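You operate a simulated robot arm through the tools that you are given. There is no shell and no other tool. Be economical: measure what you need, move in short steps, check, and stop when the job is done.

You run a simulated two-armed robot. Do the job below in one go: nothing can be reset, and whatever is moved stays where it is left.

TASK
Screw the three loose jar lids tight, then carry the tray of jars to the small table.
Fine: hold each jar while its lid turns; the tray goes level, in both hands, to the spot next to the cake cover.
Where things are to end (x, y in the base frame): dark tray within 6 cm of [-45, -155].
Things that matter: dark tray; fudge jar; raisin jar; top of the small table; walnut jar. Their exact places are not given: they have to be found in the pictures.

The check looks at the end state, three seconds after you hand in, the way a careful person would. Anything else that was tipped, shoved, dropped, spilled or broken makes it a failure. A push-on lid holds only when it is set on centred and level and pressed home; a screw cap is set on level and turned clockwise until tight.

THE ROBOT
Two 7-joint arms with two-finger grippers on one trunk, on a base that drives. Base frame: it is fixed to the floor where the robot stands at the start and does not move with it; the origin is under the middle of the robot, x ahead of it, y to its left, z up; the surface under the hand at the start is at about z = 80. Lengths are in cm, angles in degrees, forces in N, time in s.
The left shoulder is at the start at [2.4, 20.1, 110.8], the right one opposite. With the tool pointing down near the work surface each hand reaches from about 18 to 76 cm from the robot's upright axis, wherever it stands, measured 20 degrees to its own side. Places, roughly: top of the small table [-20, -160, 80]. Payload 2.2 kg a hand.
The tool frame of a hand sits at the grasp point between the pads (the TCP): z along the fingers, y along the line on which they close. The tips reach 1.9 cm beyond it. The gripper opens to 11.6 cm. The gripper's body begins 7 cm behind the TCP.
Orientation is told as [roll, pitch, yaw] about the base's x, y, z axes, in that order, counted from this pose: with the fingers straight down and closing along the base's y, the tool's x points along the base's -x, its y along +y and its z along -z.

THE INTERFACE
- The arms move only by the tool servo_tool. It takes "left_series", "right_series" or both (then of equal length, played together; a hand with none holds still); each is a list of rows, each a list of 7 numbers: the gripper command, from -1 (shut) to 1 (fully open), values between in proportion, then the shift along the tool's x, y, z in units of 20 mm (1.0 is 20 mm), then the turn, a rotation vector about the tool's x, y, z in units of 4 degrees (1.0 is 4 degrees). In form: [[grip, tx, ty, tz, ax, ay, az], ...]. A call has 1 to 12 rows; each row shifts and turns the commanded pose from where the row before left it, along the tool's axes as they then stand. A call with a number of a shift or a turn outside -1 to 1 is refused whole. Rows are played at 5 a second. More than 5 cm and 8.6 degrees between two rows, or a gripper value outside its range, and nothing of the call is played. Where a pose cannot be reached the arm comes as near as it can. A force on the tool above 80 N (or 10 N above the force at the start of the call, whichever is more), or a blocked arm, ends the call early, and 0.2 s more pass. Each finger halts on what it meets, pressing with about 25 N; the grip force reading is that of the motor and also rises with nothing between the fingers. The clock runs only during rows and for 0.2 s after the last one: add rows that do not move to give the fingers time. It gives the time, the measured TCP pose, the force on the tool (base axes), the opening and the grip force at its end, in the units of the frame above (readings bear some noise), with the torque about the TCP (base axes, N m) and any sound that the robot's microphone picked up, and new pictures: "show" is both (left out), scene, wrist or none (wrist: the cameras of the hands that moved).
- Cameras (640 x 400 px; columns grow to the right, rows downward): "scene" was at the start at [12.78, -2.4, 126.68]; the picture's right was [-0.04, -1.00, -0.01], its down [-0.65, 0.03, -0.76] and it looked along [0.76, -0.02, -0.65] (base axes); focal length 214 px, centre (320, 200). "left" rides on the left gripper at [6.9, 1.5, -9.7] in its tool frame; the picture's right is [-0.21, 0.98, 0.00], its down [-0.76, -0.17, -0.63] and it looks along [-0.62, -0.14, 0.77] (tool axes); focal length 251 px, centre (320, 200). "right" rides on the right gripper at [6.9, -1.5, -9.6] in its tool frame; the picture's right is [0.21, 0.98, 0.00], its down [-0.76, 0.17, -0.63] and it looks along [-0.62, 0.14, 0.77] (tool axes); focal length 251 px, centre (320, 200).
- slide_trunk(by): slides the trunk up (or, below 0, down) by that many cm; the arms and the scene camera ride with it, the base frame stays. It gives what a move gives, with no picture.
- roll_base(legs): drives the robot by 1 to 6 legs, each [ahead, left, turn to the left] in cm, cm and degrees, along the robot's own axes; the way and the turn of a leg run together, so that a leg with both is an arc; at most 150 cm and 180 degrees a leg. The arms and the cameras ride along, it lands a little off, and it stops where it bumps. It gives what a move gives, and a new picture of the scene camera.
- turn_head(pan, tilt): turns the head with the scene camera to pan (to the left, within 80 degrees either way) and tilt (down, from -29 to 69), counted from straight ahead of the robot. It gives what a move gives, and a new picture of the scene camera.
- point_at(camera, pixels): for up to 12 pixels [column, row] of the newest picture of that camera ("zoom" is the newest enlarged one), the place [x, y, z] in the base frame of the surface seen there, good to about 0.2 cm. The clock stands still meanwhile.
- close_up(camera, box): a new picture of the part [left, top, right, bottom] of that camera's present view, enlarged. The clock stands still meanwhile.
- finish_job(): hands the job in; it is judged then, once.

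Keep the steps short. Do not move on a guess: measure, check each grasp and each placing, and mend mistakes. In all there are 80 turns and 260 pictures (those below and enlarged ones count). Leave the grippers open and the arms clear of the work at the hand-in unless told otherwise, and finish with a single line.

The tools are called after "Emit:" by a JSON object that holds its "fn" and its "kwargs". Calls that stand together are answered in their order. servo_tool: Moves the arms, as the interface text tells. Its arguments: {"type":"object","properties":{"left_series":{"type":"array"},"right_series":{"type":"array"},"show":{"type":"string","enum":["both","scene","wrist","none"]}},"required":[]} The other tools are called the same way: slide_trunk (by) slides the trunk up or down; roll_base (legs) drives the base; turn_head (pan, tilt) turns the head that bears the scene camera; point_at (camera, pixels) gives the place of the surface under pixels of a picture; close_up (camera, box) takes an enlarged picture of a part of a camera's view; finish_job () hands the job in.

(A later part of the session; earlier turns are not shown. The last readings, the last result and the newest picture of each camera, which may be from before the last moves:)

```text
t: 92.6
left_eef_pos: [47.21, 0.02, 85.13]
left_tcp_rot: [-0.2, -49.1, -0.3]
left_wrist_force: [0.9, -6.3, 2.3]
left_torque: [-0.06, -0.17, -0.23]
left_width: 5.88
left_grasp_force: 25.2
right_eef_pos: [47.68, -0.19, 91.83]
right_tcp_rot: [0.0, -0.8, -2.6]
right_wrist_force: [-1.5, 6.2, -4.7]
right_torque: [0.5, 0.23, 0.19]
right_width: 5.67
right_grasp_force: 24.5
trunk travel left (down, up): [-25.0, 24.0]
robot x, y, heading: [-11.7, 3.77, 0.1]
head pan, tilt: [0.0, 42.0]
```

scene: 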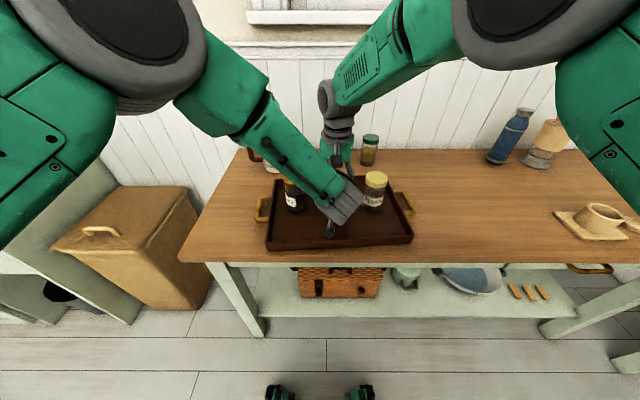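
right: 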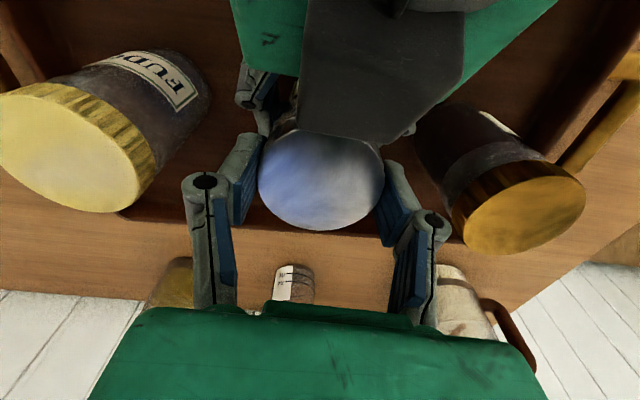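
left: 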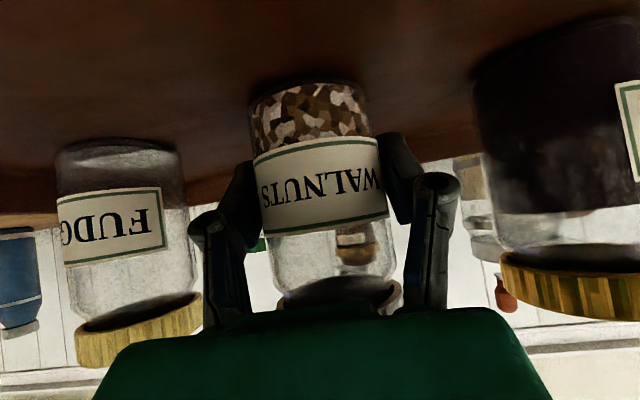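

Torque is starting (0.19). Another bite.

Emit:
{"fn": "servo_tool", "kwargs": {"right_series": [[0.0, 0, 0, 0, 0, 0, 0], [0.2, 0, 0, 0, 0, 0, 0], [0.2, 0, 0, 0, 0, 0, -1], [0.2, 0, 0, 0, 0, 0, -1], [0.2, 0, 0, 0, 0, 0, -1], [0.2, 0, 0, 0, 0, 0, -1], [0.2, 0, 0, 0, 0, 0, -1], [0.2, 0, 0, 0, 0, 0, -1], [0.2, 0, 0, 0, 0, 0, -1], [0.2, 0, 0, 0, 0, 0, -1], [0.2, 0, 0, 0, 0, 0, -1], [-0.2, 0, 0, 0, 0, 0, 0]], "show": "none"}}

Emit:
{"fn": "servo_tool", "kwargs": {"right_series": [[-0.5, 0, 0, 0, 0, 0, 0], [-0.5, 0, 0, 0, 0, 0, 0], [-0.5, 0, 0, 0, 0, 0, 1], [-0.5, 0, 0, 0, 0, 0, 1], [-0.5, 0, 0, 0, 0, 0, 1], [-0.5, 0, 0, 0, 0, 0, 1], [-0.5, 0, 0, 0, 0, 0, 1]], "show": "none"}}

Emit:
{"fn": "servo_tool", "kwargs": {"right_series": [[-0.5, 0, 0, 0, 0, 0, 1], [-0.5, 0, 0, 0, 0, 0, 1], [-0.5, 0, 0, 0, 0, 0, 1], [-0.5, 0, 0, 0, 0, 0, 1]], "show": "wrist"}}

Emit:
{"fn": "close_up", "kwargs": {"camera": "left", "box": [150, 80, 510, 320]}}

```text
t: 95.2
left_eef_pos: [47.15, -0.04, 85.08]
left_tcp_rot: [0.0, -49.1, -0.4]
left_wrist_force: [2.0, -3.2, -4.5]
left_torque: [0.12, 0.1, -0.02]
left_width: 5.85
left_grasp_force: 24.6
right_eef_pos: [47.61, -0.11, 91.77]
right_tcp_rot: [-0.6, -0.8, 33.7]
right_wrist_force: [-2.2, 3.9, 0.8]
right_torque: [0.04, 0.06, 0.03]
right_width: 5.98
right_grasp_force: 24.7
trunk travel left (down, up): [-25.0, 24.0]
robot x, y, heading: [-11.83, 3.76, 0.1]
head pan, tilt: [0.0, 42.0]
```

```text
t: 96.8
left_eef_pos: [47.08, 0.09, 85.07]
left_tcp_rot: [0.0, -49.3, -0.4]
left_wrist_force: [4.2, -3.8, -2.6]
left_torque: [0.22, -0.03, -0.22]
left_width: 5.86
left_grasp_force: 25.2
right_eef_pos: [47.6, -0.17, 91.67]
right_tcp_rot: [-0.3, -0.8, 13.6]
right_wrist_force: [-4.6, 3.8, -0.2]
right_torque: [0.07, 0.33, 0.2]
right_width: 5.96
right_grasp_force: 24.5
trunk travel left (down, up): [-25.0, 24.0]
robot x, y, heading: [-11.66, 3.98, 0.4]
head pan, tilt: [0.0, 42.0]
```

```text
t: 97.8
left_eef_pos: [47.2, -0.08, 85.11]
left_tcp_rot: [-0.2, -49.2, -0.4]
left_wrist_force: [6.4, -2.6, 0.9]
left_torque: [0.31, -0.09, -0.07]
left_width: 5.88
left_grasp_force: 24.9
right_eef_pos: [47.63, -0.22, 91.78]
right_tcp_rot: [0.2, -0.8, -2.8]
right_wrist_force: [-6.2, 2.6, -4.3]
right_torque: [-0.09, 0.51, 0.05]
right_width: 6.0
right_grasp_force: 24.7
trunk travel left (down, up): [-25.0, 24.0]
robot x, y, heading: [-11.64, 3.86, 0.4]
head pan, tilt: [0.0, 42.0]
```

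right: 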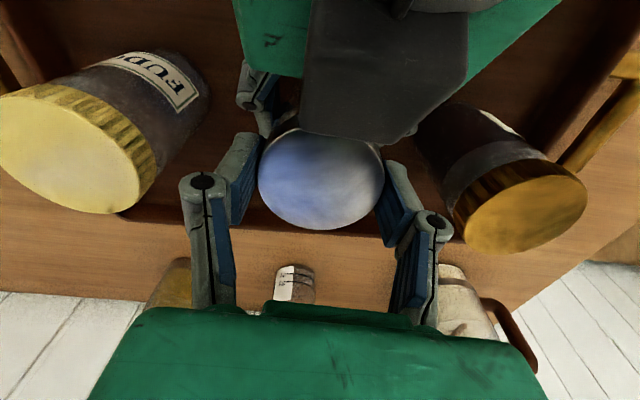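

```text
1.67 times, centred on (330, 200) of left
```

zoom: 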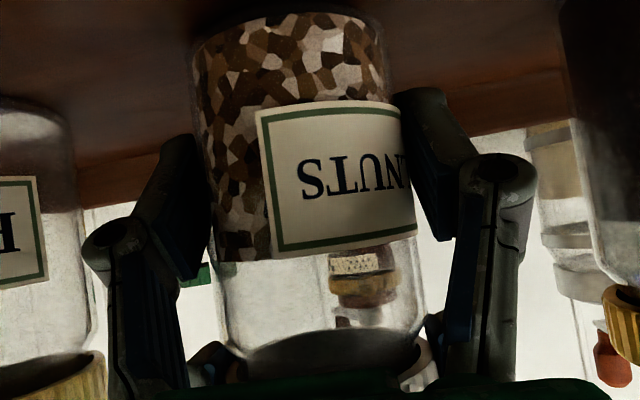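

The grip width of 6.0 cm suggests the fingers stall on the left hand's box at yaw above +30°, so that bite was poor. I'll regrip at about +24°, expecting a width near 5.7, and turn again.

Emit:
{"fn": "servo_tool", "kwargs": {"right_series": [[0.0, 0, 0, 0, 0, 0, 0], [0.2, 0, 0, 0, 0, 0, 0], [0.2, -0.05, 0, 0, 0, 0, -1], [0.2, -0.05, 0, 0, 0, 0, -1], [0.2, 0, 0, 0, 0, 0, -1], [0.2, 0, 0, 0, 0, 0, -1], [0.2, 0, 0, 0, 0, 0, -1], [0.2, 0, 0, 0, 0, 0, -1], [0.0, 0, 0, 0, 0, 0, 0], [-0.3, 0, 0, 0, 0, 0, 0], [-0.5, 0, 0, 0, 0, 0, 0], [-0.5, 0, 0, 0, 0, 0, 0]], "show": "wrist"}}

Emit:
{"fn": "servo_tool", "kwargs": {"right_series": [[-0.5, 0, 0, 0, 0, 0, 1], [-0.5, 0, 0, 0, 0, 0, 1], [-0.5, 0, 0, 0, 0, 0, 1], [-0.5, 0, 0, 0, 0, 0, 1]], "show": "none"}}

Emit:
{"fn": "servo_tool", "kwargs": {"right_series": [[-0.5, 0, 0, 0, 0, 0, 1], [-0.5, 0, 0, 0, 0, 0, 1], [-0.5, 0, 0, 0, 0, 0, 1]], "show": "wrist"}}

Emit:
{"fn": "close_up", "kwargs": {"camera": "left", "box": [150, 80, 510, 320]}}

```text
t: 100.4
left_eef_pos: [47.14, -0.06, 85.06]
left_tcp_rot: [-0.1, -49.2, -0.3]
left_wrist_force: [2.7, -8.0, -5.3]
left_torque: [0.27, 0.14, -0.03]
left_width: 5.84
left_grasp_force: 24.8
right_eef_pos: [47.74, -0.15, 91.73]
right_tcp_rot: [-0.4, -0.8, 21.6]
right_wrist_force: [-3.5, 6.9, 2.7]
right_torque: [0.22, 0.09, -0.05]
right_width: 5.98
right_grasp_force: 25.1
trunk travel left (down, up): [-25.0, 24.0]
robot x, y, heading: [-11.67, 3.75, 0.2]
head pan, tilt: [0.0, 42.0]
```

right: 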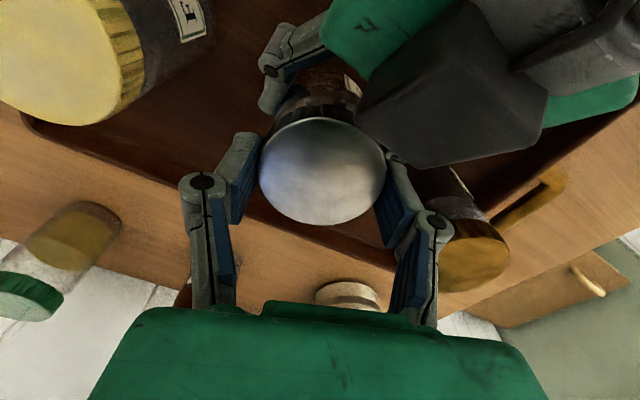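

```text
t: 101.4
left_eef_pos: [47.16, -0.06, 85.15]
left_tcp_rot: [0.1, -49.1, -0.3]
left_wrist_force: [4.6, -5.5, -4.6]
left_torque: [0.31, 0.22, -0.31]
left_width: 5.85
left_grasp_force: 25.2
right_eef_pos: [47.9, -0.24, 91.72]
right_tcp_rot: [-0.3, -0.9, 5.6]
right_wrist_force: [-5.2, 5.5, 1.4]
right_torque: [0.05, 0.18, 0.25]
right_width: 5.74
right_grasp_force: 24.9
trunk travel left (down, up): [-25.0, 24.0]
robot x, y, heading: [-11.66, 3.78, 0.3]
head pan, tilt: [0.0, 42.0]
```

```text
t: 102.2
left_eef_pos: [47.04, -0.15, 85.08]
left_tcp_rot: [-0.2, -49.1, -0.3]
left_wrist_force: [-2.4, -10.2, 2.8]
left_torque: [0.21, -0.2, -0.29]
left_width: 5.91
left_grasp_force: 25.0
right_eef_pos: [48.07, -0.42, 91.8]
right_tcp_rot: [0.4, -0.9, -6.9]
right_wrist_force: [2.2, 10.5, -6.3]
right_torque: [0.52, 0.02, 0.2]
right_width: 5.69
right_grasp_force: 24.7
trunk travel left (down, up): [-25.0, 24.0]
robot x, y, heading: [-12.08, 3.75, -0.0]
head pan, tilt: [0.0, 42.0]
```

right: 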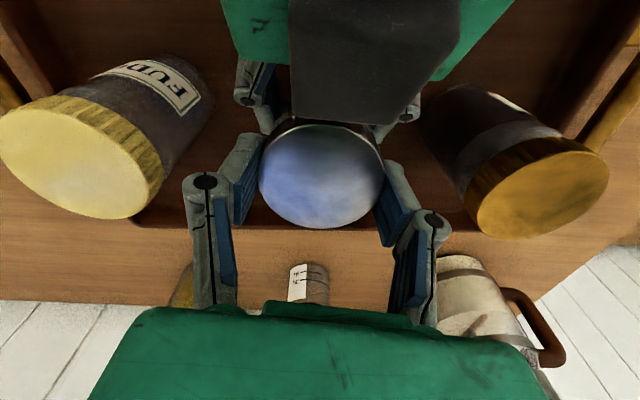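

```text
1.67 times, centred on (330, 200) of left
```

zoom: 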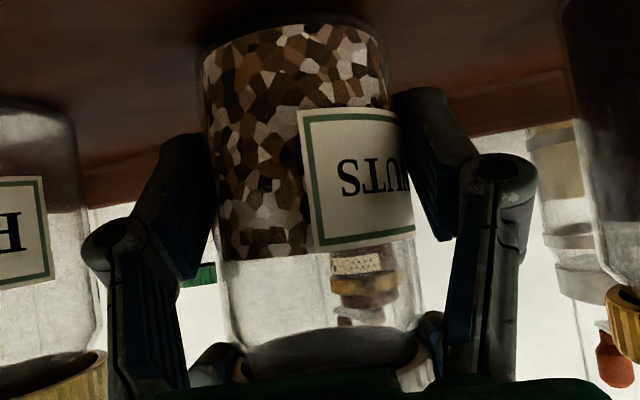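

The label shows the jar turning with the lid, so the lid is catching, but the jar has crept to the edge of the left pads and the hold is weak. I'll open the right, then reseat the left hand 0.8 cm further forward.

Emit:
{"fn": "servo_tool", "kwargs": {"right_series": [[0.0, 0, 0, 0, 0, 0, 0], [0.2, 0, 0, 0, 0, 0, 0], [0.2, 0, 0, 0, 0, 0, -1], [0.2, 0, 0, 0, 0, 0, -1], [0.2, 0, 0, 0, 0, 0, -1], [0.2, 0, 0, 0, 0, 0, -1], [0.2, 0, 0, 0, 0, 0, -1], [0.2, 0, 0, 0, 0, 0, -1], [0.2, 0, 0, 0, 0, 0, -1], [0.2, 0, 0, 0, 0, 0, 0], [0.2, 0, 0, 0, 0, 0, 0], [0.2, 0, 0, 0, 0, 0, 0]], "left_series": [[-0.5, 0, 0, 0, 0, 0, 0], [-0.5, 0, 0, 0, 0, 0, 0], [-0.2, 0, 0, 0, 0, 0, 0], [0.1, 0, 0, 0, 0, 0, 0], [0.2, 0, 0, 0, 0, 0, 0], [0.2, 0, 0, 0, 0, 0, 0], [0.2, -0.13, 0, 0.15, 0, 0, 0], [0.2, -0.13, 0, 0.15, 0, 0, 0], [0.2, 0, 0, 0, 0, 0, 0], [0.0, 0, 0, 0, 0, 0, 0], [-0.3, 0, 0, 0, 0, 0, 0], [-0.5, 0, 0, 0, 0, 0, 0]]}}

Emit:
{"fn": "point_at", "kwargs": {"camera": "right", "pixels": [[265, 172], [375, 172], [320, 125], [320, 215]]}}

```text
t: 104.8
left_eef_pos: [47.8, -0.05, 85.01]
left_tcp_rot: [-0.1, -49.1, -0.2]
left_wrist_force: [-0.6, 1.5, -0.5]
left_torque: [0.11, 0.04, 0.01]
left_width: 5.85
left_grasp_force: 25.1
right_eef_pos: [47.76, -0.14, 91.76]
right_tcp_rot: [-0.4, -0.7, 21.7]
right_wrist_force: [0.2, 1.1, -0.8]
right_torque: [-0.01, 0.0, 0.03]
right_width: 6.95
right_grasp_force: 0.1
trunk travel left (down, up): [-25.0, 24.0]
robot x, y, heading: [-11.69, 3.63, 0.1]
head pan, tilt: [0.0, 42.0]
```

scene: 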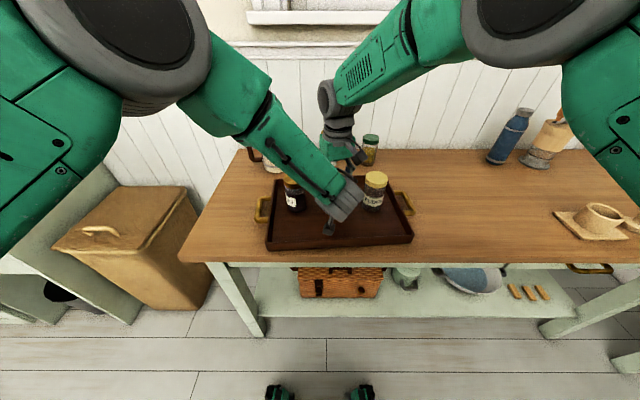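
right: 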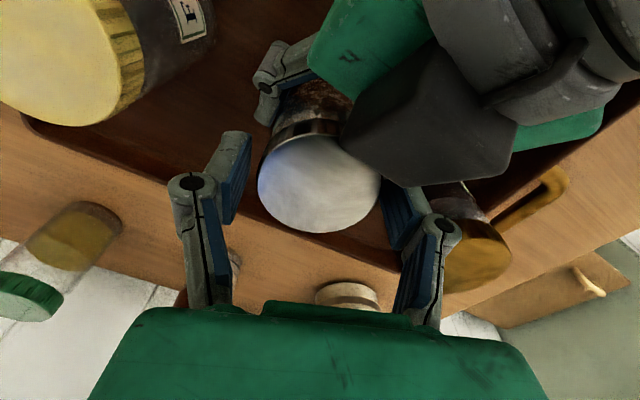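
left: 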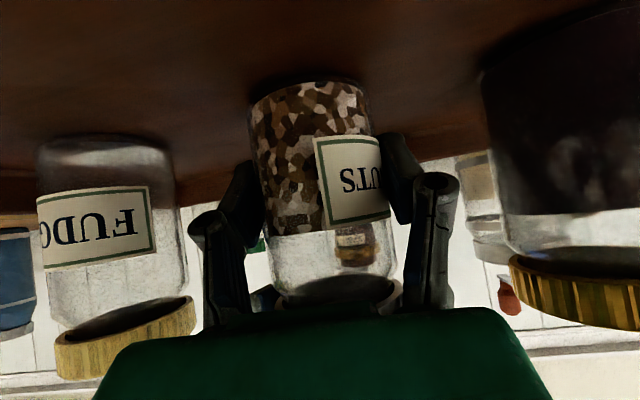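

```text
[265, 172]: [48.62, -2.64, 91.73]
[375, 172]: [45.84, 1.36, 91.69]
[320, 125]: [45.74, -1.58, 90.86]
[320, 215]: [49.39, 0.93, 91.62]
```

Jar reseated, lid top level at 91.7. I'll rotate to +14° to clear the box, grip, then turn and read the torque.

Emit:
{"fn": "servo_tool", "kwargs": {"right_series": [[0.2, 0.05, -0.08, 0, 0, 0, 1], [0.2, 0, 0, 0, 0, 0, 1], [0.0, 0, 0, 0, 0, 0, 0], [-0.3, 0, 0, 0, 0, 0, 0], [-0.5, 0, 0, 0, 0, 0, 0], [-0.5, 0, 0, 0, 0, 0, 0]], "show": "none"}}

Emit:
{"fn": "servo_tool", "kwargs": {"right_series": [[-0.5, 0, 0, 0, 0, 0, 1], [-0.5, 0, 0, 0, 0, 0, 1], [-0.5, 0, 0, 0, 0, 0, 1], [-0.5, 0, 0, 0, 0, 0, 1]], "show": "none"}}

Emit:
{"fn": "servo_tool", "kwargs": {"right_series": [[-0.5, 0, 0, 0, 0, 0, 1], [-0.5, 0, 0, 0, 0, 0, 1]], "show": "wrist"}}

Emit:
{"fn": "close_up", "kwargs": {"camera": "left", "box": [150, 80, 510, 320]}}

```text
t: 106.2
left_eef_pos: [48.0, -0.24, 85.07]
left_tcp_rot: [-0.1, -49.1, -0.4]
left_wrist_force: [6.6, -11.9, -0.7]
left_torque: [0.23, 0.23, -0.11]
left_width: 5.81
left_grasp_force: 25.6
right_eef_pos: [47.89, -0.27, 91.63]
right_tcp_rot: [-0.3, -0.9, 13.6]
right_wrist_force: [-6.2, 12.9, 2.6]
right_torque: [0.56, 0.25, 0.14]
right_width: 6.08
right_grasp_force: 24.6
trunk travel left (down, up): [-25.0, 24.0]
robot x, y, heading: [-11.66, 4.13, 0.2]
head pan, tilt: [0.0, 42.0]
```

```text
t: 107.2
left_eef_pos: [47.94, 0.02, 85.14]
left_tcp_rot: [0.0, -49.1, -0.5]
left_wrist_force: [-3.0, -18.1, 0.6]
left_torque: [0.56, -0.13, -0.47]
left_width: 5.89
left_grasp_force: 24.8
right_eef_pos: [47.8, -0.42, 91.76]
right_tcp_rot: [0.1, -1.0, -2.5]
right_wrist_force: [4.0, 18.6, -0.4]
right_torque: [0.59, -0.2, 0.48]
right_width: 6.08
right_grasp_force: 24.9
trunk travel left (down, up): [-25.0, 24.0]
robot x, y, heading: [-12.03, 3.68, 0.3]
head pan, tilt: [0.0, 42.0]
```

```text
t: 107.8
left_eef_pos: [47.72, -0.23, 85.16]
left_tcp_rot: [0.0, -48.9, -0.5]
left_wrist_force: [-0.7, -29.2, -1.5]
left_torque: [1.06, -0.27, -0.27]
left_width: 5.95
left_grasp_force: 25.2
right_eef_pos: [47.97, -0.52, 92.01]
right_tcp_rot: [0.9, -0.5, -11.0]
right_wrist_force: [1.0, 28.2, 0.6]
right_torque: [0.77, 0.21, 0.26]
right_width: 6.08
right_grasp_force: 24.7
trunk travel left (down, up): [-25.0, 24.0]
robot x, y, heading: [-11.92, 3.98, 0.3]
head pan, tilt: [0.0, 42.0]
```

right: 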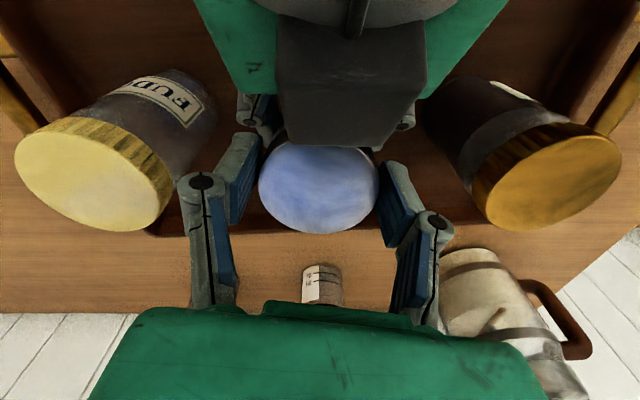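

```text
1.67 times, centred on (330, 200) of left
```

zoom: 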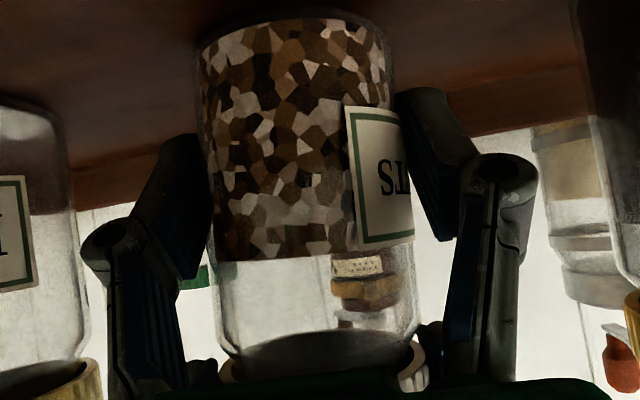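

The jar turns together with its lid, so the walnut lid is engaged. I want one cleaner check with better arm geometry, so I'll release both hands and back off, then shift the base right (y≈-5).

Emit:
{"fn": "servo_tool", "kwargs": {"right_series": [[0.0, 0, 0, 0, 0, 0, -0.5], [0.2, 0, 0, 0, 0, 0, -1], [0.2, 0, 0, 0, 0, 0, -1], [0.2, 0, 0, -1, 0, 0, 0], [0.2, 0, 0, -1, 0, 0, 0], [0.4, 0, 0, -1, 0, 0, 0], [0.6, 0, 0, -1, 0, 0, 0], [0.6, 0, 0, -1, 0, 0, 0], [0.6, 0, 0, -0.5, 0, 0, 0], [0.6, 0, 0, 0, 0, 0, 0], [0.6, 0, 0, 0, 0, 0, 0], [0.6, 0, 0, 0, 0, 0, 0]], "left_series": [[-0.5, 0, 0, 0, 0, 0, 0], [-0.5, 0, 0, 0, 0, 0, 0], [-0.5, 0, 0, 0, 0, 0, 0], [-0.5, 0, 0, 0, 0, 0, 0], [-0.2, 0, 0, 0, 0, 0, 0], [0.2, 0, 0, 0, 0, 0, 0], [0.6, 0, 0, 0, 0, 0, 0], [0.6, 0, 0, 0, 0, 0, 0], [0.6, 0.185, 0, -0.94, 0, 0, 0], [0.6, 0.185, 0, -0.94, 0, 0, 0], [0.6, 0.185, 0, -0.94, 0, 0, 0], [0.6, 0.185, 0, -0.94, 0, 0, 0]], "show": "none"}}

Emit:
{"fn": "servo_tool", "kwargs": {"left_series": [[0.6, 0.185, 0, -0.94, 0, 0, 0], [0.6, 0.185, 0, -0.94, 0, 0, 0], [0.6, 0.1, 0, -1, 0, 0, 0], [0.6, 0.1, 0, -1, 0, 0, 0], [0.6, 0, 0, -1, 0, 0, 0], [0.6, 0, 0, -1, 0, 0, 0]], "show": "both"}}

Emit:
{"fn": "close_up", "kwargs": {"camera": "scene", "box": [240, 150, 440, 270]}}

```text
t: 110.4
left_eef_pos: [41.34, 0.09, 88.79]
left_tcp_rot: [-0.2, -49.1, -0.1]
left_wrist_force: [0.6, 0.4, 0.2]
left_torque: [0.0, -0.03, 0.02]
left_width: 9.31
left_grasp_force: 0.0
right_eef_pos: [47.51, -0.42, 102.99]
right_tcp_rot: [0.1, -1.0, -0.5]
right_wrist_force: [-0.6, 0.7, 0.5]
right_torque: [-0.01, 0.02, 0.02]
right_width: 9.26
right_grasp_force: 0.0
trunk travel left (down, up): [-25.0, 24.0]
robot x, y, heading: [-11.79, 3.91, 0.3]
head pan, tilt: [0.0, 42.0]
```

```text
t: 111.8
left_eef_pos: [31.9, 0.48, 96.34]
left_tcp_rot: [-1.5, -49.1, 1.5]
left_wrist_force: [-0.7, -0.8, -0.1]
left_torque: [0.05, -0.05, 0.01]
left_width: 9.3
left_grasp_force: 0.0
right_eef_pos: [47.47, -0.46, 103.05]
right_tcp_rot: [0.1, -1.1, -0.5]
right_wrist_force: [-0.3, -0.4, -1.3]
right_torque: [0.0, -0.02, 0.0]
right_width: 9.29
right_grasp_force: 0.0
trunk travel left (down, up): [-25.0, 24.0]
robot x, y, heading: [-11.87, 3.81, 0.3]
head pan, tilt: [0.0, 42.0]
```

scene: 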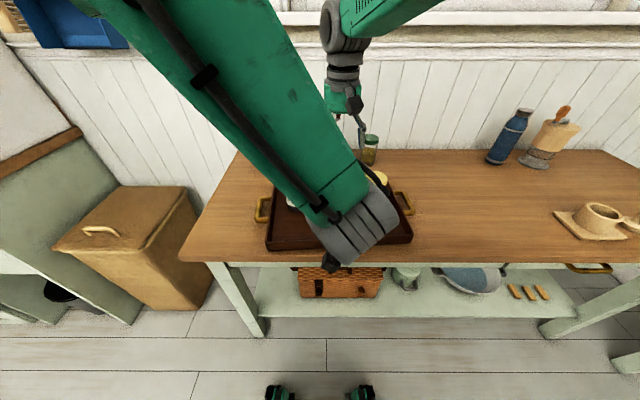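
left: 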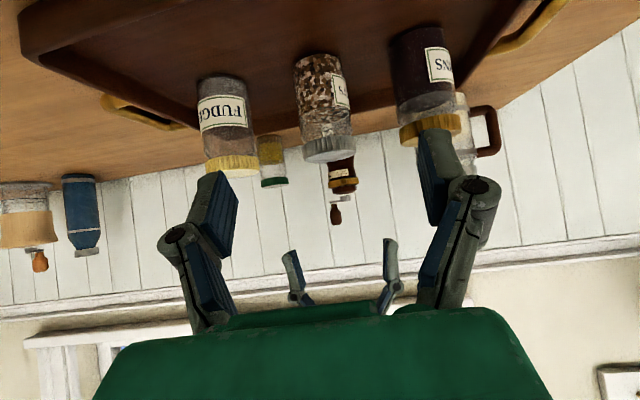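

```text
3.20 times, centred on (340, 210) of scene
```

zoom: 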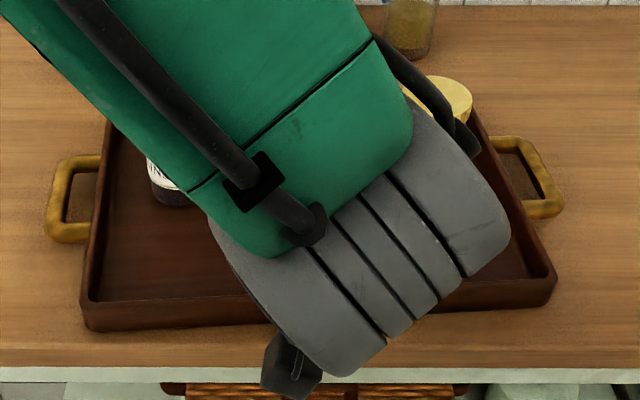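

All jars are upright. I'll strafe the base 9 cm right and wait.

Emit:
{"fn": "roll_base", "kwargs": {"legs": [[0, -9, 0]]}}

Emit:
{"fn": "servo_tool", "kwargs": {"left_series": [[0.6, 0, 0, 0, 0, 0, 0], [0.6, 0, 0, 0, 0, 0, 0], [0.6, 0, 0, 0, 0, 0, 0], [0.6, 0, 0, 0, 0, 0, 0], [0.6, 0, 0, 0, 0, 0, 0], [0.6, 0, 0, 0, 0, 0, 0], [0.6, 0, 0, 0, 0, 0, 0], [0.6, 0, 0, 0, 0, 0, 0], [0.6, 0, 0, 0, 0, 0, 0], [0.6, 0, 0, 0, 0, 0, 0]], "show": "none"}}

Emit:
{"fn": "servo_tool", "kwargs": {"left_series": [[0.6, 0, 0, 0, 0, 0, 0], [0.6, 0, 0, 0, 0, 0, 0], [0.6, 0, 0, 0, 0, 0, 0], [0.6, 0, 0, 0, 0, 0, 0]], "show": "both"}}

```text
t: 112.9
left_eef_pos: [32.02, -4.79, 96.06]
left_tcp_rot: [-3.3, -49.0, 2.5]
left_wrist_force: [-0.1, 2.1, 0.2]
left_torque: [-0.13, 0.05, -0.15]
left_width: 9.28
left_grasp_force: 0.1
right_eef_pos: [47.76, -5.72, 102.76]
right_tcp_rot: [-1.5, -0.8, -0.7]
right_wrist_force: [0.3, 1.3, -1.6]
right_torque: [-0.16, 0.05, 0.0]
right_width: 9.26
right_grasp_force: 0.0
trunk travel left (down, up): [-25.0, 24.0]
robot x, y, heading: [-11.77, -4.39, 0.2]
head pan, tilt: [0.0, 42.0]
```

scene: 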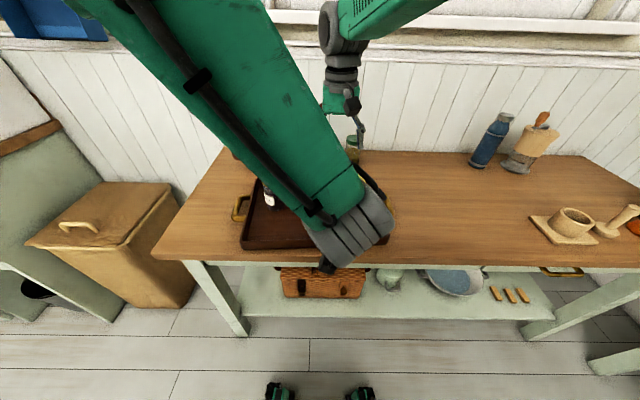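

```text
t: 115.1
left_eef_pos: [31.6, -9.07, 96.16]
left_tcp_rot: [0.2, -49.3, -0.4]
left_wrist_force: [0.4, -0.7, 0.0]
left_torque: [0.08, -0.03, 0.09]
left_width: 9.28
left_grasp_force: 0.0
right_eef_pos: [47.62, -10.31, 103.33]
right_tcp_rot: [1.1, -1.1, -1.2]
right_wrist_force: [1.0, -1.2, 0.6]
right_torque: [0.08, 0.0, -0.01]
right_width: 9.27
right_grasp_force: 0.0
trunk travel left (down, up): [-25.0, 24.0]
robot x, y, heading: [-12.03, -4.72, 0.0]
head pan, tilt: [0.0, 42.0]
```

```text
t: 116.1
left_eef_pos: [31.54, -7.47, 96.09]
left_tcp_rot: [-0.7, -49.2, 0.3]
left_wrist_force: [-0.1, -0.4, -0.2]
left_torque: [-0.02, -0.03, -0.02]
left_width: 9.27
left_grasp_force: 0.0
right_eef_pos: [47.77, -8.9, 103.51]
right_tcp_rot: [0.8, -1.1, -1.2]
right_wrist_force: [0.2, -0.4, 0.6]
right_torque: [-0.02, 0.01, -0.02]
right_width: 9.29
right_grasp_force: 0.1
trunk travel left (down, up): [-25.0, 24.0]
robot x, y, heading: [-11.45, -4.44, 0.3]
head pan, tilt: [0.0, 42.0]
```

scene: 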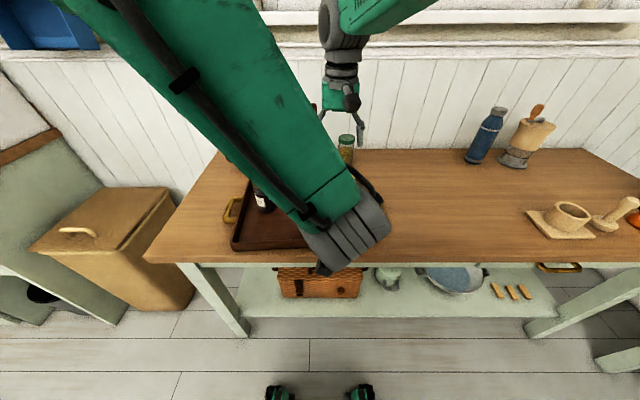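
left: 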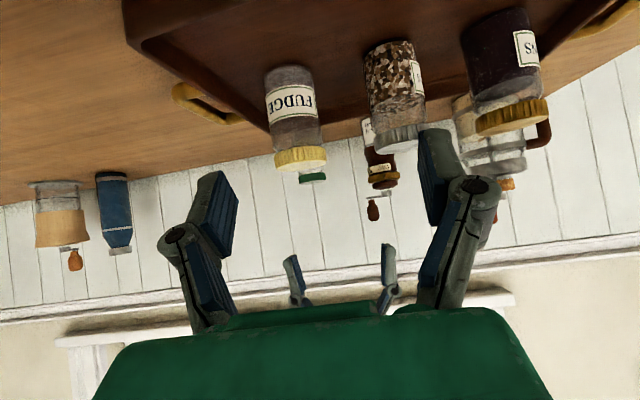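

The sway is fading. I'll bring the left in front of the walnuts and the right above them (yaw +28°), then check stability.

Emit:
{"fn": "servo_tool", "kwargs": {"left_series": [[0.6, 0, 0.78, 0, 0, 0, 0], [0.6, 0, 0.78, 0, 0, 0, 0], [0.6, 0, 0.78, 0, 0, 0, 0], [0.6, 0, 0.78, 0, 0, 0, 0], [0.6, 0, 0.78, 0, 0, 0, 0], [0.6, 0, 0, 0, 0, 0, 0], [0.6, 0, 0, 0, 0, 0, 0], [0.6, 0, 0, 0, 0, 0, 0], [0.6, 0, 0, 0, 0, 0, 0], [0.6, 0, 0, 0, 0, 0, 0], [0.6, 0, 0, 0, 0, 0, 0], [0.6, 0, 0, 0, 0, 0, 0]], "right_series": [[0.6, 0, 0.88, 0, 0, 0, 0], [0.6, 0, 0.88, 0, 0, 0, 0], [0.6, 0, 0.88, 0, 0, 0, 0], [0.6, 0, 0.88, 0, 0, 0, 0], [0.6, 0, 0.88, 0, 0, 0, 0], [0.6, 0, 0, 0, 0, 0, -1], [0.6, 0, 0, 0, 0, 0, -1], [0.6, 0, 0, 0, 0, 0, -1], [0.6, 0, 0, 0, 0, 0, -1], [0.6, 0, 0, 0, 0, 0, -1], [0.6, 0, 0, 0, 0, 0, -1], [0.6, 0, 0, 0, 0, 0, -1]], "show": "none"}}

Emit:
{"fn": "servo_tool", "kwargs": {"left_series": [[0.6, 0, 0, 0, 0, 0, 0], [0.6, 0, 0, 0, 0, 0, 0], [0.6, 0, 0, 0, 0, 0, 0], [0.6, 0, 0, 0, 0, 0, 0], [0.6, 0, 0, 0, 0, 0, 0], [0.6, 0, 0, 0, 0, 0, 0]], "show": "none"}}

Emit:
{"fn": "servo_tool", "kwargs": {"left_series": [[0.6, 0, 0, 0, 0, 0, 0], [0.6, 0, 0, 0, 0, 0, 0]], "show": "both"}}

Emit:
{"fn": "close_up", "kwargs": {"camera": "right", "box": [0, 0, 640, 400]}}

```text
t: 118.7
left_eef_pos: [31.73, 0.31, 96.18]
left_tcp_rot: [-0.9, -49.2, 0.7]
left_wrist_force: [-0.6, 0.7, 0.1]
left_torque: [0.0, -0.01, -0.03]
left_width: 9.26
left_grasp_force: 0.0
right_eef_pos: [48.21, -0.54, 103.05]
right_tcp_rot: [0.4, -0.8, 26.4]
right_wrist_force: [0.4, -0.5, -0.6]
right_torque: [0.0, 0.0, 0.0]
right_width: 9.3
right_grasp_force: 0.0
trunk travel left (down, up): [-25.0, 24.0]
robot x, y, heading: [-12.06, -4.22, 0.5]
head pan, tilt: [0.0, 42.0]
```

```text
t: 120.1
left_eef_pos: [31.66, 0.59, 96.1]
left_tcp_rot: [-1.1, -49.2, 0.8]
left_wrist_force: [0.5, 0.1, 0.2]
left_torque: [-0.02, 0.0, 0.01]
left_width: 9.27
left_grasp_force: 0.0
right_eef_pos: [48.22, -0.34, 103.25]
right_tcp_rot: [0.2, -1.0, 26.1]
right_wrist_force: [0.1, 0.9, 0.0]
right_torque: [-0.04, -0.02, -0.05]
right_width: 9.29
right_grasp_force: 0.1
trunk travel left (down, up): [-25.0, 24.0]
robot x, y, heading: [-11.51, -4.46, 0.4]
head pan, tilt: [0.0, 42.0]
```

```text
t: 120.7
left_eef_pos: [31.66, 0.53, 96.18]
left_tcp_rot: [-1.1, -49.1, 0.9]
left_wrist_force: [1.0, -0.3, -0.1]
left_torque: [0.04, 0.0, -0.01]
left_width: 9.27
left_grasp_force: 0.1
right_eef_pos: [48.29, -0.41, 103.27]
right_tcp_rot: [0.1, -1.0, 26.1]
right_wrist_force: [0.0, 0.8, -0.3]
right_torque: [0.04, 0.01, 0.0]
right_width: 9.27
right_grasp_force: 0.0
trunk travel left (down, up): [-25.0, 24.0]
robot x, y, heading: [-11.85, -4.23, 0.2]
head pan, tilt: [0.0, 42.0]
```

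scene: 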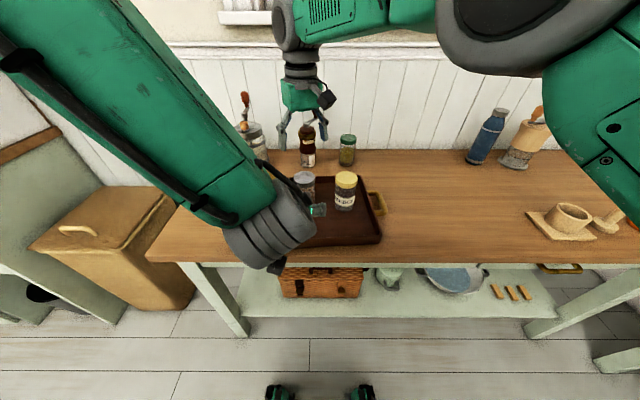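
left: 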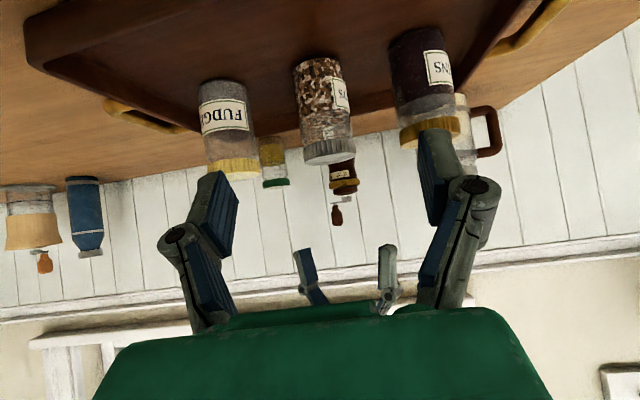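

```text
1.00 times, centred on (320, 200) of right (not enlarged: the box is as wide or as high as the picture)
```

zoom: 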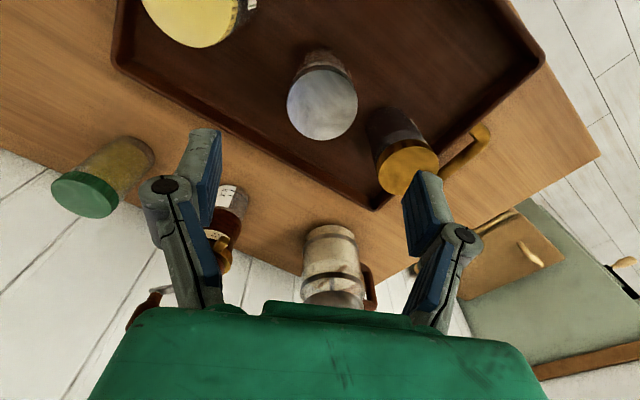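

Stable. I'll measure the three lids now in the right picture.

Emit:
{"fn": "point_at", "kwargs": {"camera": "zoom", "pixels": [[289, 101], [355, 101], [322, 69], [322, 136], [322, 102], [406, 170]]}}

```text
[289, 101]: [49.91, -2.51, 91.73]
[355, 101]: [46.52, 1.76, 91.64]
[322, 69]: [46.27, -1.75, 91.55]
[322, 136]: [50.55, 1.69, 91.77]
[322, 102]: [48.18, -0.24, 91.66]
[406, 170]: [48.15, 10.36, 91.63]
```

The walnut centre is now (48.3, -0.2). I'll advance the left around it.

Emit:
{"fn": "servo_tool", "kwargs": {"left_series": [[0.6, -0.109, -0.036, 0.987, 0, 0, 0], [0.6, -0.109, -0.036, 0.987, 0, 0, 0], [0.6, -0.109, -0.036, 0.987, 0, 0, 0], [0.6, -0.109, -0.036, 0.987, 0, 0, 0], [0.6, -0.109, -0.036, 0.987, 0, 0, 0], [0.6, -0.109, -0.036, 0.987, 0, 0, 0], [0.6, -0.109, -0.036, 0.987, 0, 0, 0], [0.6, -0.109, -0.036, 0.987, 0, 0, 0], [0.6, -0.109, -0.036, 0.987, 0, 0, 0], [0.6, -0.109, -0.036, 0.987, 0, 0, 0], [0.6, 0, 0, 0, 0, 0, 0]], "show": "wrist"}}

```text
t: 123.1
left_eef_pos: [48.0, -0.26, 84.92]
left_tcp_rot: [-1.2, -49.1, 0.9]
left_wrist_force: [-0.3, -0.1, -0.4]
left_torque: [-0.02, 0.0, 0.01]
left_width: 9.26
left_grasp_force: 0.1
right_eef_pos: [48.29, -0.34, 103.17]
right_tcp_rot: [0.3, -1.0, 26.2]
right_wrist_force: [-0.6, -0.4, 0.0]
right_torque: [0.04, -0.01, -0.04]
right_width: 9.28
right_grasp_force: 0.0
trunk travel left (down, up): [-25.0, 24.0]
robot x, y, heading: [-11.7, -4.43, 0.2]
head pan, tilt: [0.0, 42.0]
```

left: 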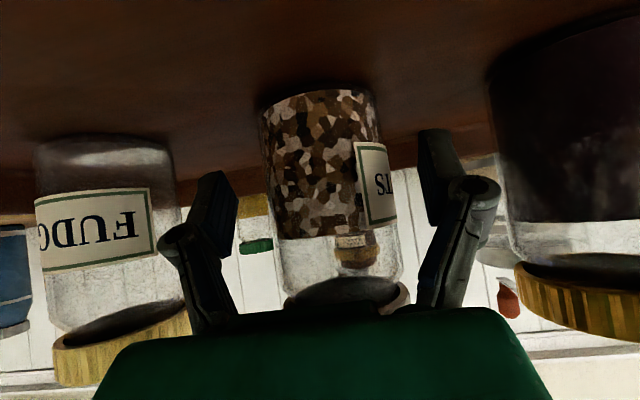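

Centred. I'll close the left, then lower the right to the lid, rotating to +20°, and close.

Emit:
{"fn": "servo_tool", "kwargs": {"left_series": [[0.4, 0, 0, 0, 0, 0, 0], [0.2, 0, 0, 0, 0, 0, 0], [0.0, 0, 0, 0, 0, 0, 0], [-0.3, 0, 0, 0, 0, 0, 0], [-0.5, 0, 0, 0, 0, 0, 0], [-0.5, 0, 0, 0, 0, 0, 0], [-0.5, 0, 0, 0, 0, 0, 0], [-0.5, 0, 0, 0, 0, 0, 0], [-0.5, 0, 0, 0, 0, 0, 0], [-0.5, 0, 0, 0, 0, 0, 0], [-0.5, 0, 0, 0, 0, 0, 0], [-0.5, 0, 0, 0, 0, 0, 0]], "right_series": [[0.6, 0, 0.05, 1, 0, 0, 1], [0.6, 0, 0, 1, 0, 0, 0], [0.6, 0, 0, 1, 0, 0, 0], [0.6, 0, 0, 0.8, 0, 0, 0], [0.4, 0, 0, 0.8, 0, 0, 0], [0.4, 0, 0, 0.8, 0, 0, 0], [0.4, 0, 0, 0.3, 0, 0, 0], [0.2, 0, 0, 0, 0, 0, 0], [0.0, 0, 0, 0, 0, 0, 0], [-0.3, 0, 0, 0, 0, 0, 0], [-0.5, 0, 0, 0, 0, 0, 0], [-0.5, 0, 0, 0, 0, 0, 0]], "show": "wrist"}}

Emit:
{"fn": "servo_tool", "kwargs": {"right_series": [[-0.5, 0, 0, 0, 0, 0, 1], [-0.5, 0, 0, 0, 0, 0, 1], [-0.5, 0, 0, 0, 0, 0, 1], [-0.5, 0, 0, 0, 0, 0, 1], [-0.5, 0, 0, 0, 0, 0, 1]], "show": "none"}}

Emit:
{"fn": "servo_tool", "kwargs": {"right_series": [[-0.5, 0, 0, 0, 0, 0, 1], [-0.5, 0, 0, 0, 0, 0, 1], [-0.5, 0, 0, 0, 0, 0, 1]], "show": "wrist"}}

Emit:
{"fn": "close_up", "kwargs": {"camera": "left", "box": [150, 80, 510, 320]}}

```text
t: 125.7
left_eef_pos: [48.01, -0.03, 84.93]
left_tcp_rot: [-0.8, -49.2, 0.9]
left_wrist_force: [-7.0, 30.4, 0.5]
left_torque: [-0.5, -0.47, 0.34]
left_width: 5.91
left_grasp_force: 25.2
right_eef_pos: [48.03, 0.18, 91.72]
right_tcp_rot: [-0.7, -0.9, 22.8]
right_wrist_force: [7.1, -30.1, 13.1]
right_torque: [-1.14, -0.09, -0.33]
right_width: 5.71
right_grasp_force: 24.9
trunk travel left (down, up): [-25.0, 24.0]
robot x, y, heading: [-11.63, -4.34, 0.1]
head pan, tilt: [0.0, 42.0]
```

right: 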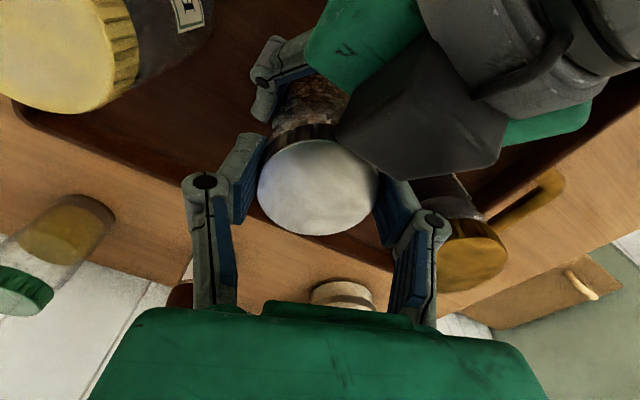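
left: 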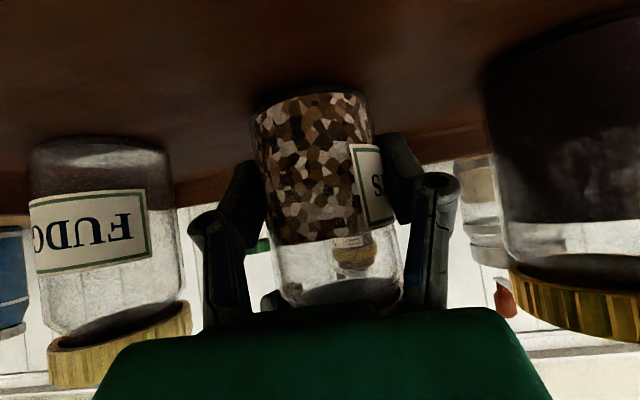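

```text
t: 126.9
left_eef_pos: [48.05, -0.09, 84.9]
left_tcp_rot: [-0.9, -49.3, 0.7]
left_wrist_force: [1.3, 28.8, 0.4]
left_torque: [-0.82, 0.29, -0.15]
left_width: 5.82
left_grasp_force: 24.7
right_eef_pos: [47.95, 0.23, 91.51]
right_tcp_rot: [-0.1, -0.9, 2.9]
right_wrist_force: [-2.1, -28.3, 9.4]
right_torque: [-0.85, -0.04, 0.15]
right_width: 5.83
right_grasp_force: 21.5
trunk travel left (down, up): [-25.0, 24.0]
robot x, y, heading: [-12.03, -4.6, 0.3]
head pan, tilt: [0.0, 42.0]
```

```text
t: 127.7
left_eef_pos: [48.08, 0.03, 84.93]
left_tcp_rot: [-0.8, -49.4, 0.8]
left_wrist_force: [9.7, 29.4, -3.6]
left_torque: [-0.62, 0.47, -0.72]
left_width: 5.74
left_grasp_force: 24.9
right_eef_pos: [47.81, 0.22, 91.82]
right_tcp_rot: [0.1, -0.8, -9.1]
right_wrist_force: [-12.8, -28.1, 17.8]
right_torque: [-0.97, 0.37, 0.62]
right_width: 5.65
right_grasp_force: 24.8
trunk travel left (down, up): [-25.0, 24.0]
robot x, y, heading: [-11.91, -4.37, 0.1]
head pan, tilt: [0.0, 42.0]
```

right: 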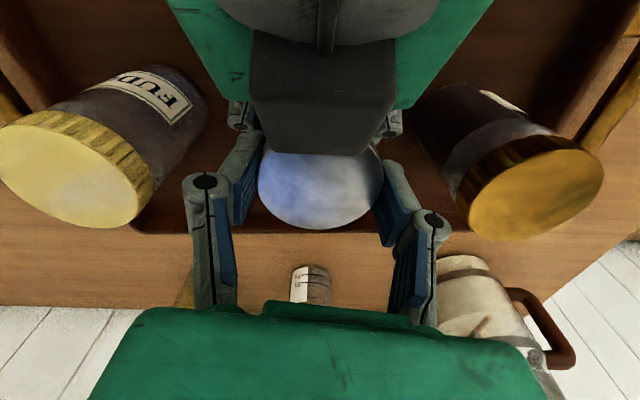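

```text
1.67 times, centred on (330, 200) of left
```

zoom: 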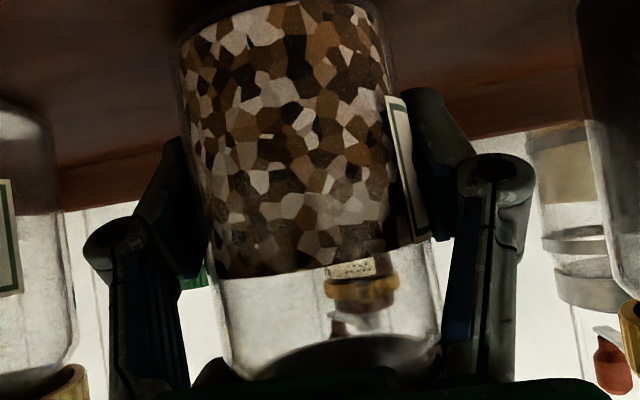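

Now both hands read ≈0.65 N m and the jar slips with the lid, so the walnut lid is tight. I'll release both hands. For the fudge jar the right hand will hold and the left will turn.

Emit:
{"fn": "servo_tool", "kwargs": {"right_series": [[0.0, 0, 0, 0, 0, 0, 0], [0.2, 0, 0, 0, 0, 0, 0], [0.2, 0, 0, 0, 0, 0, 0], [0.2, 0, 0, -1, 0, 0, 0], [0.2, 0, 0, -1, 0, 0, 0], [0.4, 0, 0, -1, 0, 0, 0], [0.6, 0, 0, -1, 0, 0, 0], [0.6, 0, 0, -1, 0, 0, 0], [0.6, 0, 0, -0.5, 0, 0, -1], [0.6, 0, 0, 0, 0, 0, -1], [0.6, 0, 0, 0, 0, 0, -0.3], [0.6, 0, 0, 0, 0, 0, 0]], "left_series": [[-0.5, 0, 0, 0, 0, 0, 0], [-0.5, 0, 0, 0, 0, 0, 0], [-0.5, 0, 0, 0, 0, 0, 0], [-0.2, 0, 0, 0, 0, 0, 0], [0.0, 0, 0, 0, 0, 0, 0], [0.2, 0, 0, 0, 0, 0, 0], [0.6, 0, 0, 0, 0, 0, 0], [0.6, 0, 0, 0, 0, 0, 0], [0.6, 0.11, 0, -0.98, 0, 0, 0], [0.6, 0.11, 0, -0.98, 0, 0, 0], [0.6, 0.11, 0, -0.98, 0, 0, 0], [0.6, 0.11, 0, -0.98, 0, 0, 0]], "show": "none"}}

Emit:
{"fn": "servo_tool", "kwargs": {"right_series": [[0.6, 0, 0, 0, 0, 0, 0], [0.6, 0, 0, 0, 0, 0, 0], [0.6, 0, 0, 0, 0, 0, 0], [0.6, 0, 0, 0, 0, 0, 0], [0.6, 0.9, -0.77, 0, 0, 0, 0], [0.6, 0.9, -0.77, 0, 0, 0, 0], [0.6, 0.9, -0.77, 0, 0, 0, 0], [0.6, 0.9, -0.77, 0, 0, 0, 0], [0.6, 0.9, -0.77, 0, 0, 0, 0], [0.6, 0.9, -0.77, 0, 0, 0, 0], [0.6, 0.9, -0.77, 0, 0, 0, 0], [0.6, 0.9, -0.77, 0, 0, 0, 0]], "left_series": [[0.6, 0.11, 0, -0.98, 0, 0, 0], [0.6, 0.11, 0, -0.98, 0, 0, 0], [0.6, 0.11, 0.2, -0.98, 0, 0, 0], [0.6, 0.11, 0.5, -0.98, 0, 0, 0], [0.6, 0, 1, -0.5, 0, 0, 0], [0.6, 0, 1, 0, 0, 0, 0], [0.6, 0, 1, 0, 0, 0, 0], [0.6, 0, 1, 0, 0, 0, 0], [0.6, 0, 0.8, 0, 0, 0, 0], [0.6, 0, 0, 0, 0, 1, 0], [0.6, 0, 0, 0, 0, 1, 0], [0.6, 0, 0, 0, 0, 1, 0]], "show": "both"}}

```text
t: 130.3
left_eef_pos: [41.46, -0.22, 89.28]
left_tcp_rot: [-1.0, -49.3, 0.8]
left_wrist_force: [-0.6, 0.1, -0.6]
left_torque: [0.06, 0.0, -0.01]
left_width: 9.29
left_grasp_force: 0.0
right_eef_pos: [48.09, -0.62, 102.41]
right_tcp_rot: [0.7, -0.3, -0.8]
right_wrist_force: [-0.1, 0.4, 0.7]
right_torque: [-0.01, 0.02, 0.01]
right_width: 9.29
right_grasp_force: 0.1
trunk travel left (down, up): [-25.0, 24.0]
robot x, y, heading: [-11.69, -4.52, 0.3]
head pan, tilt: [0.0, 42.0]
```

```text
t: 132.9
left_eef_pos: [34.25, 10.8, 94.34]
left_tcp_rot: [-1.0, -37.1, 0.5]
left_wrist_force: [0.5, -0.3, 0.8]
left_torque: [0.03, 0.01, -0.01]
left_width: 9.27
left_grasp_force: 0.1
right_eef_pos: [33.19, -11.86, 102.41]
right_tcp_rot: [0.0, -0.9, 0.6]
right_wrist_force: [0.4, 0.0, 0.1]
right_torque: [0.03, -0.02, -0.02]
right_width: 9.26
right_grasp_force: 0.1
trunk travel left (down, up): [-25.0, 24.0]
robot x, y, heading: [-11.75, -4.2, 0.3]
head pan, tilt: [0.0, 42.0]
```

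scene: 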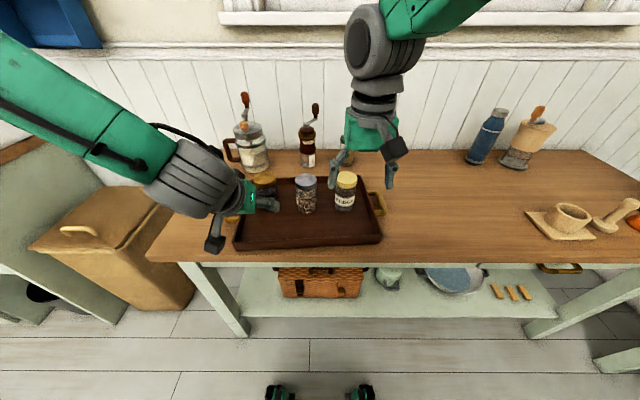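
right: 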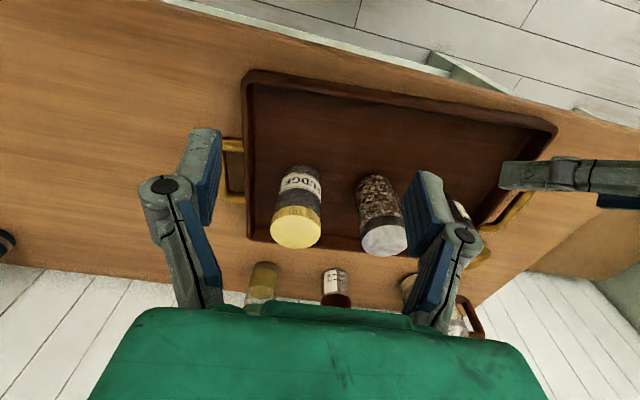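
left: 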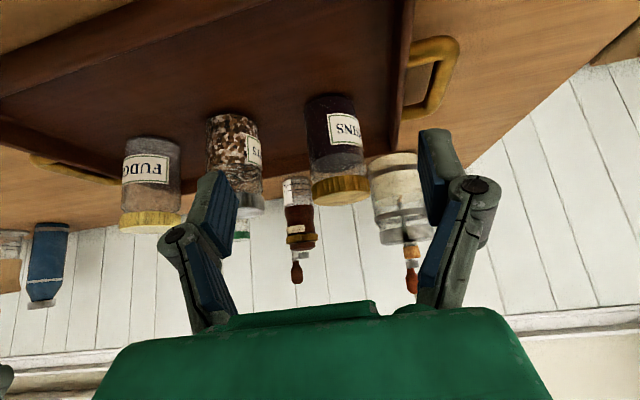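

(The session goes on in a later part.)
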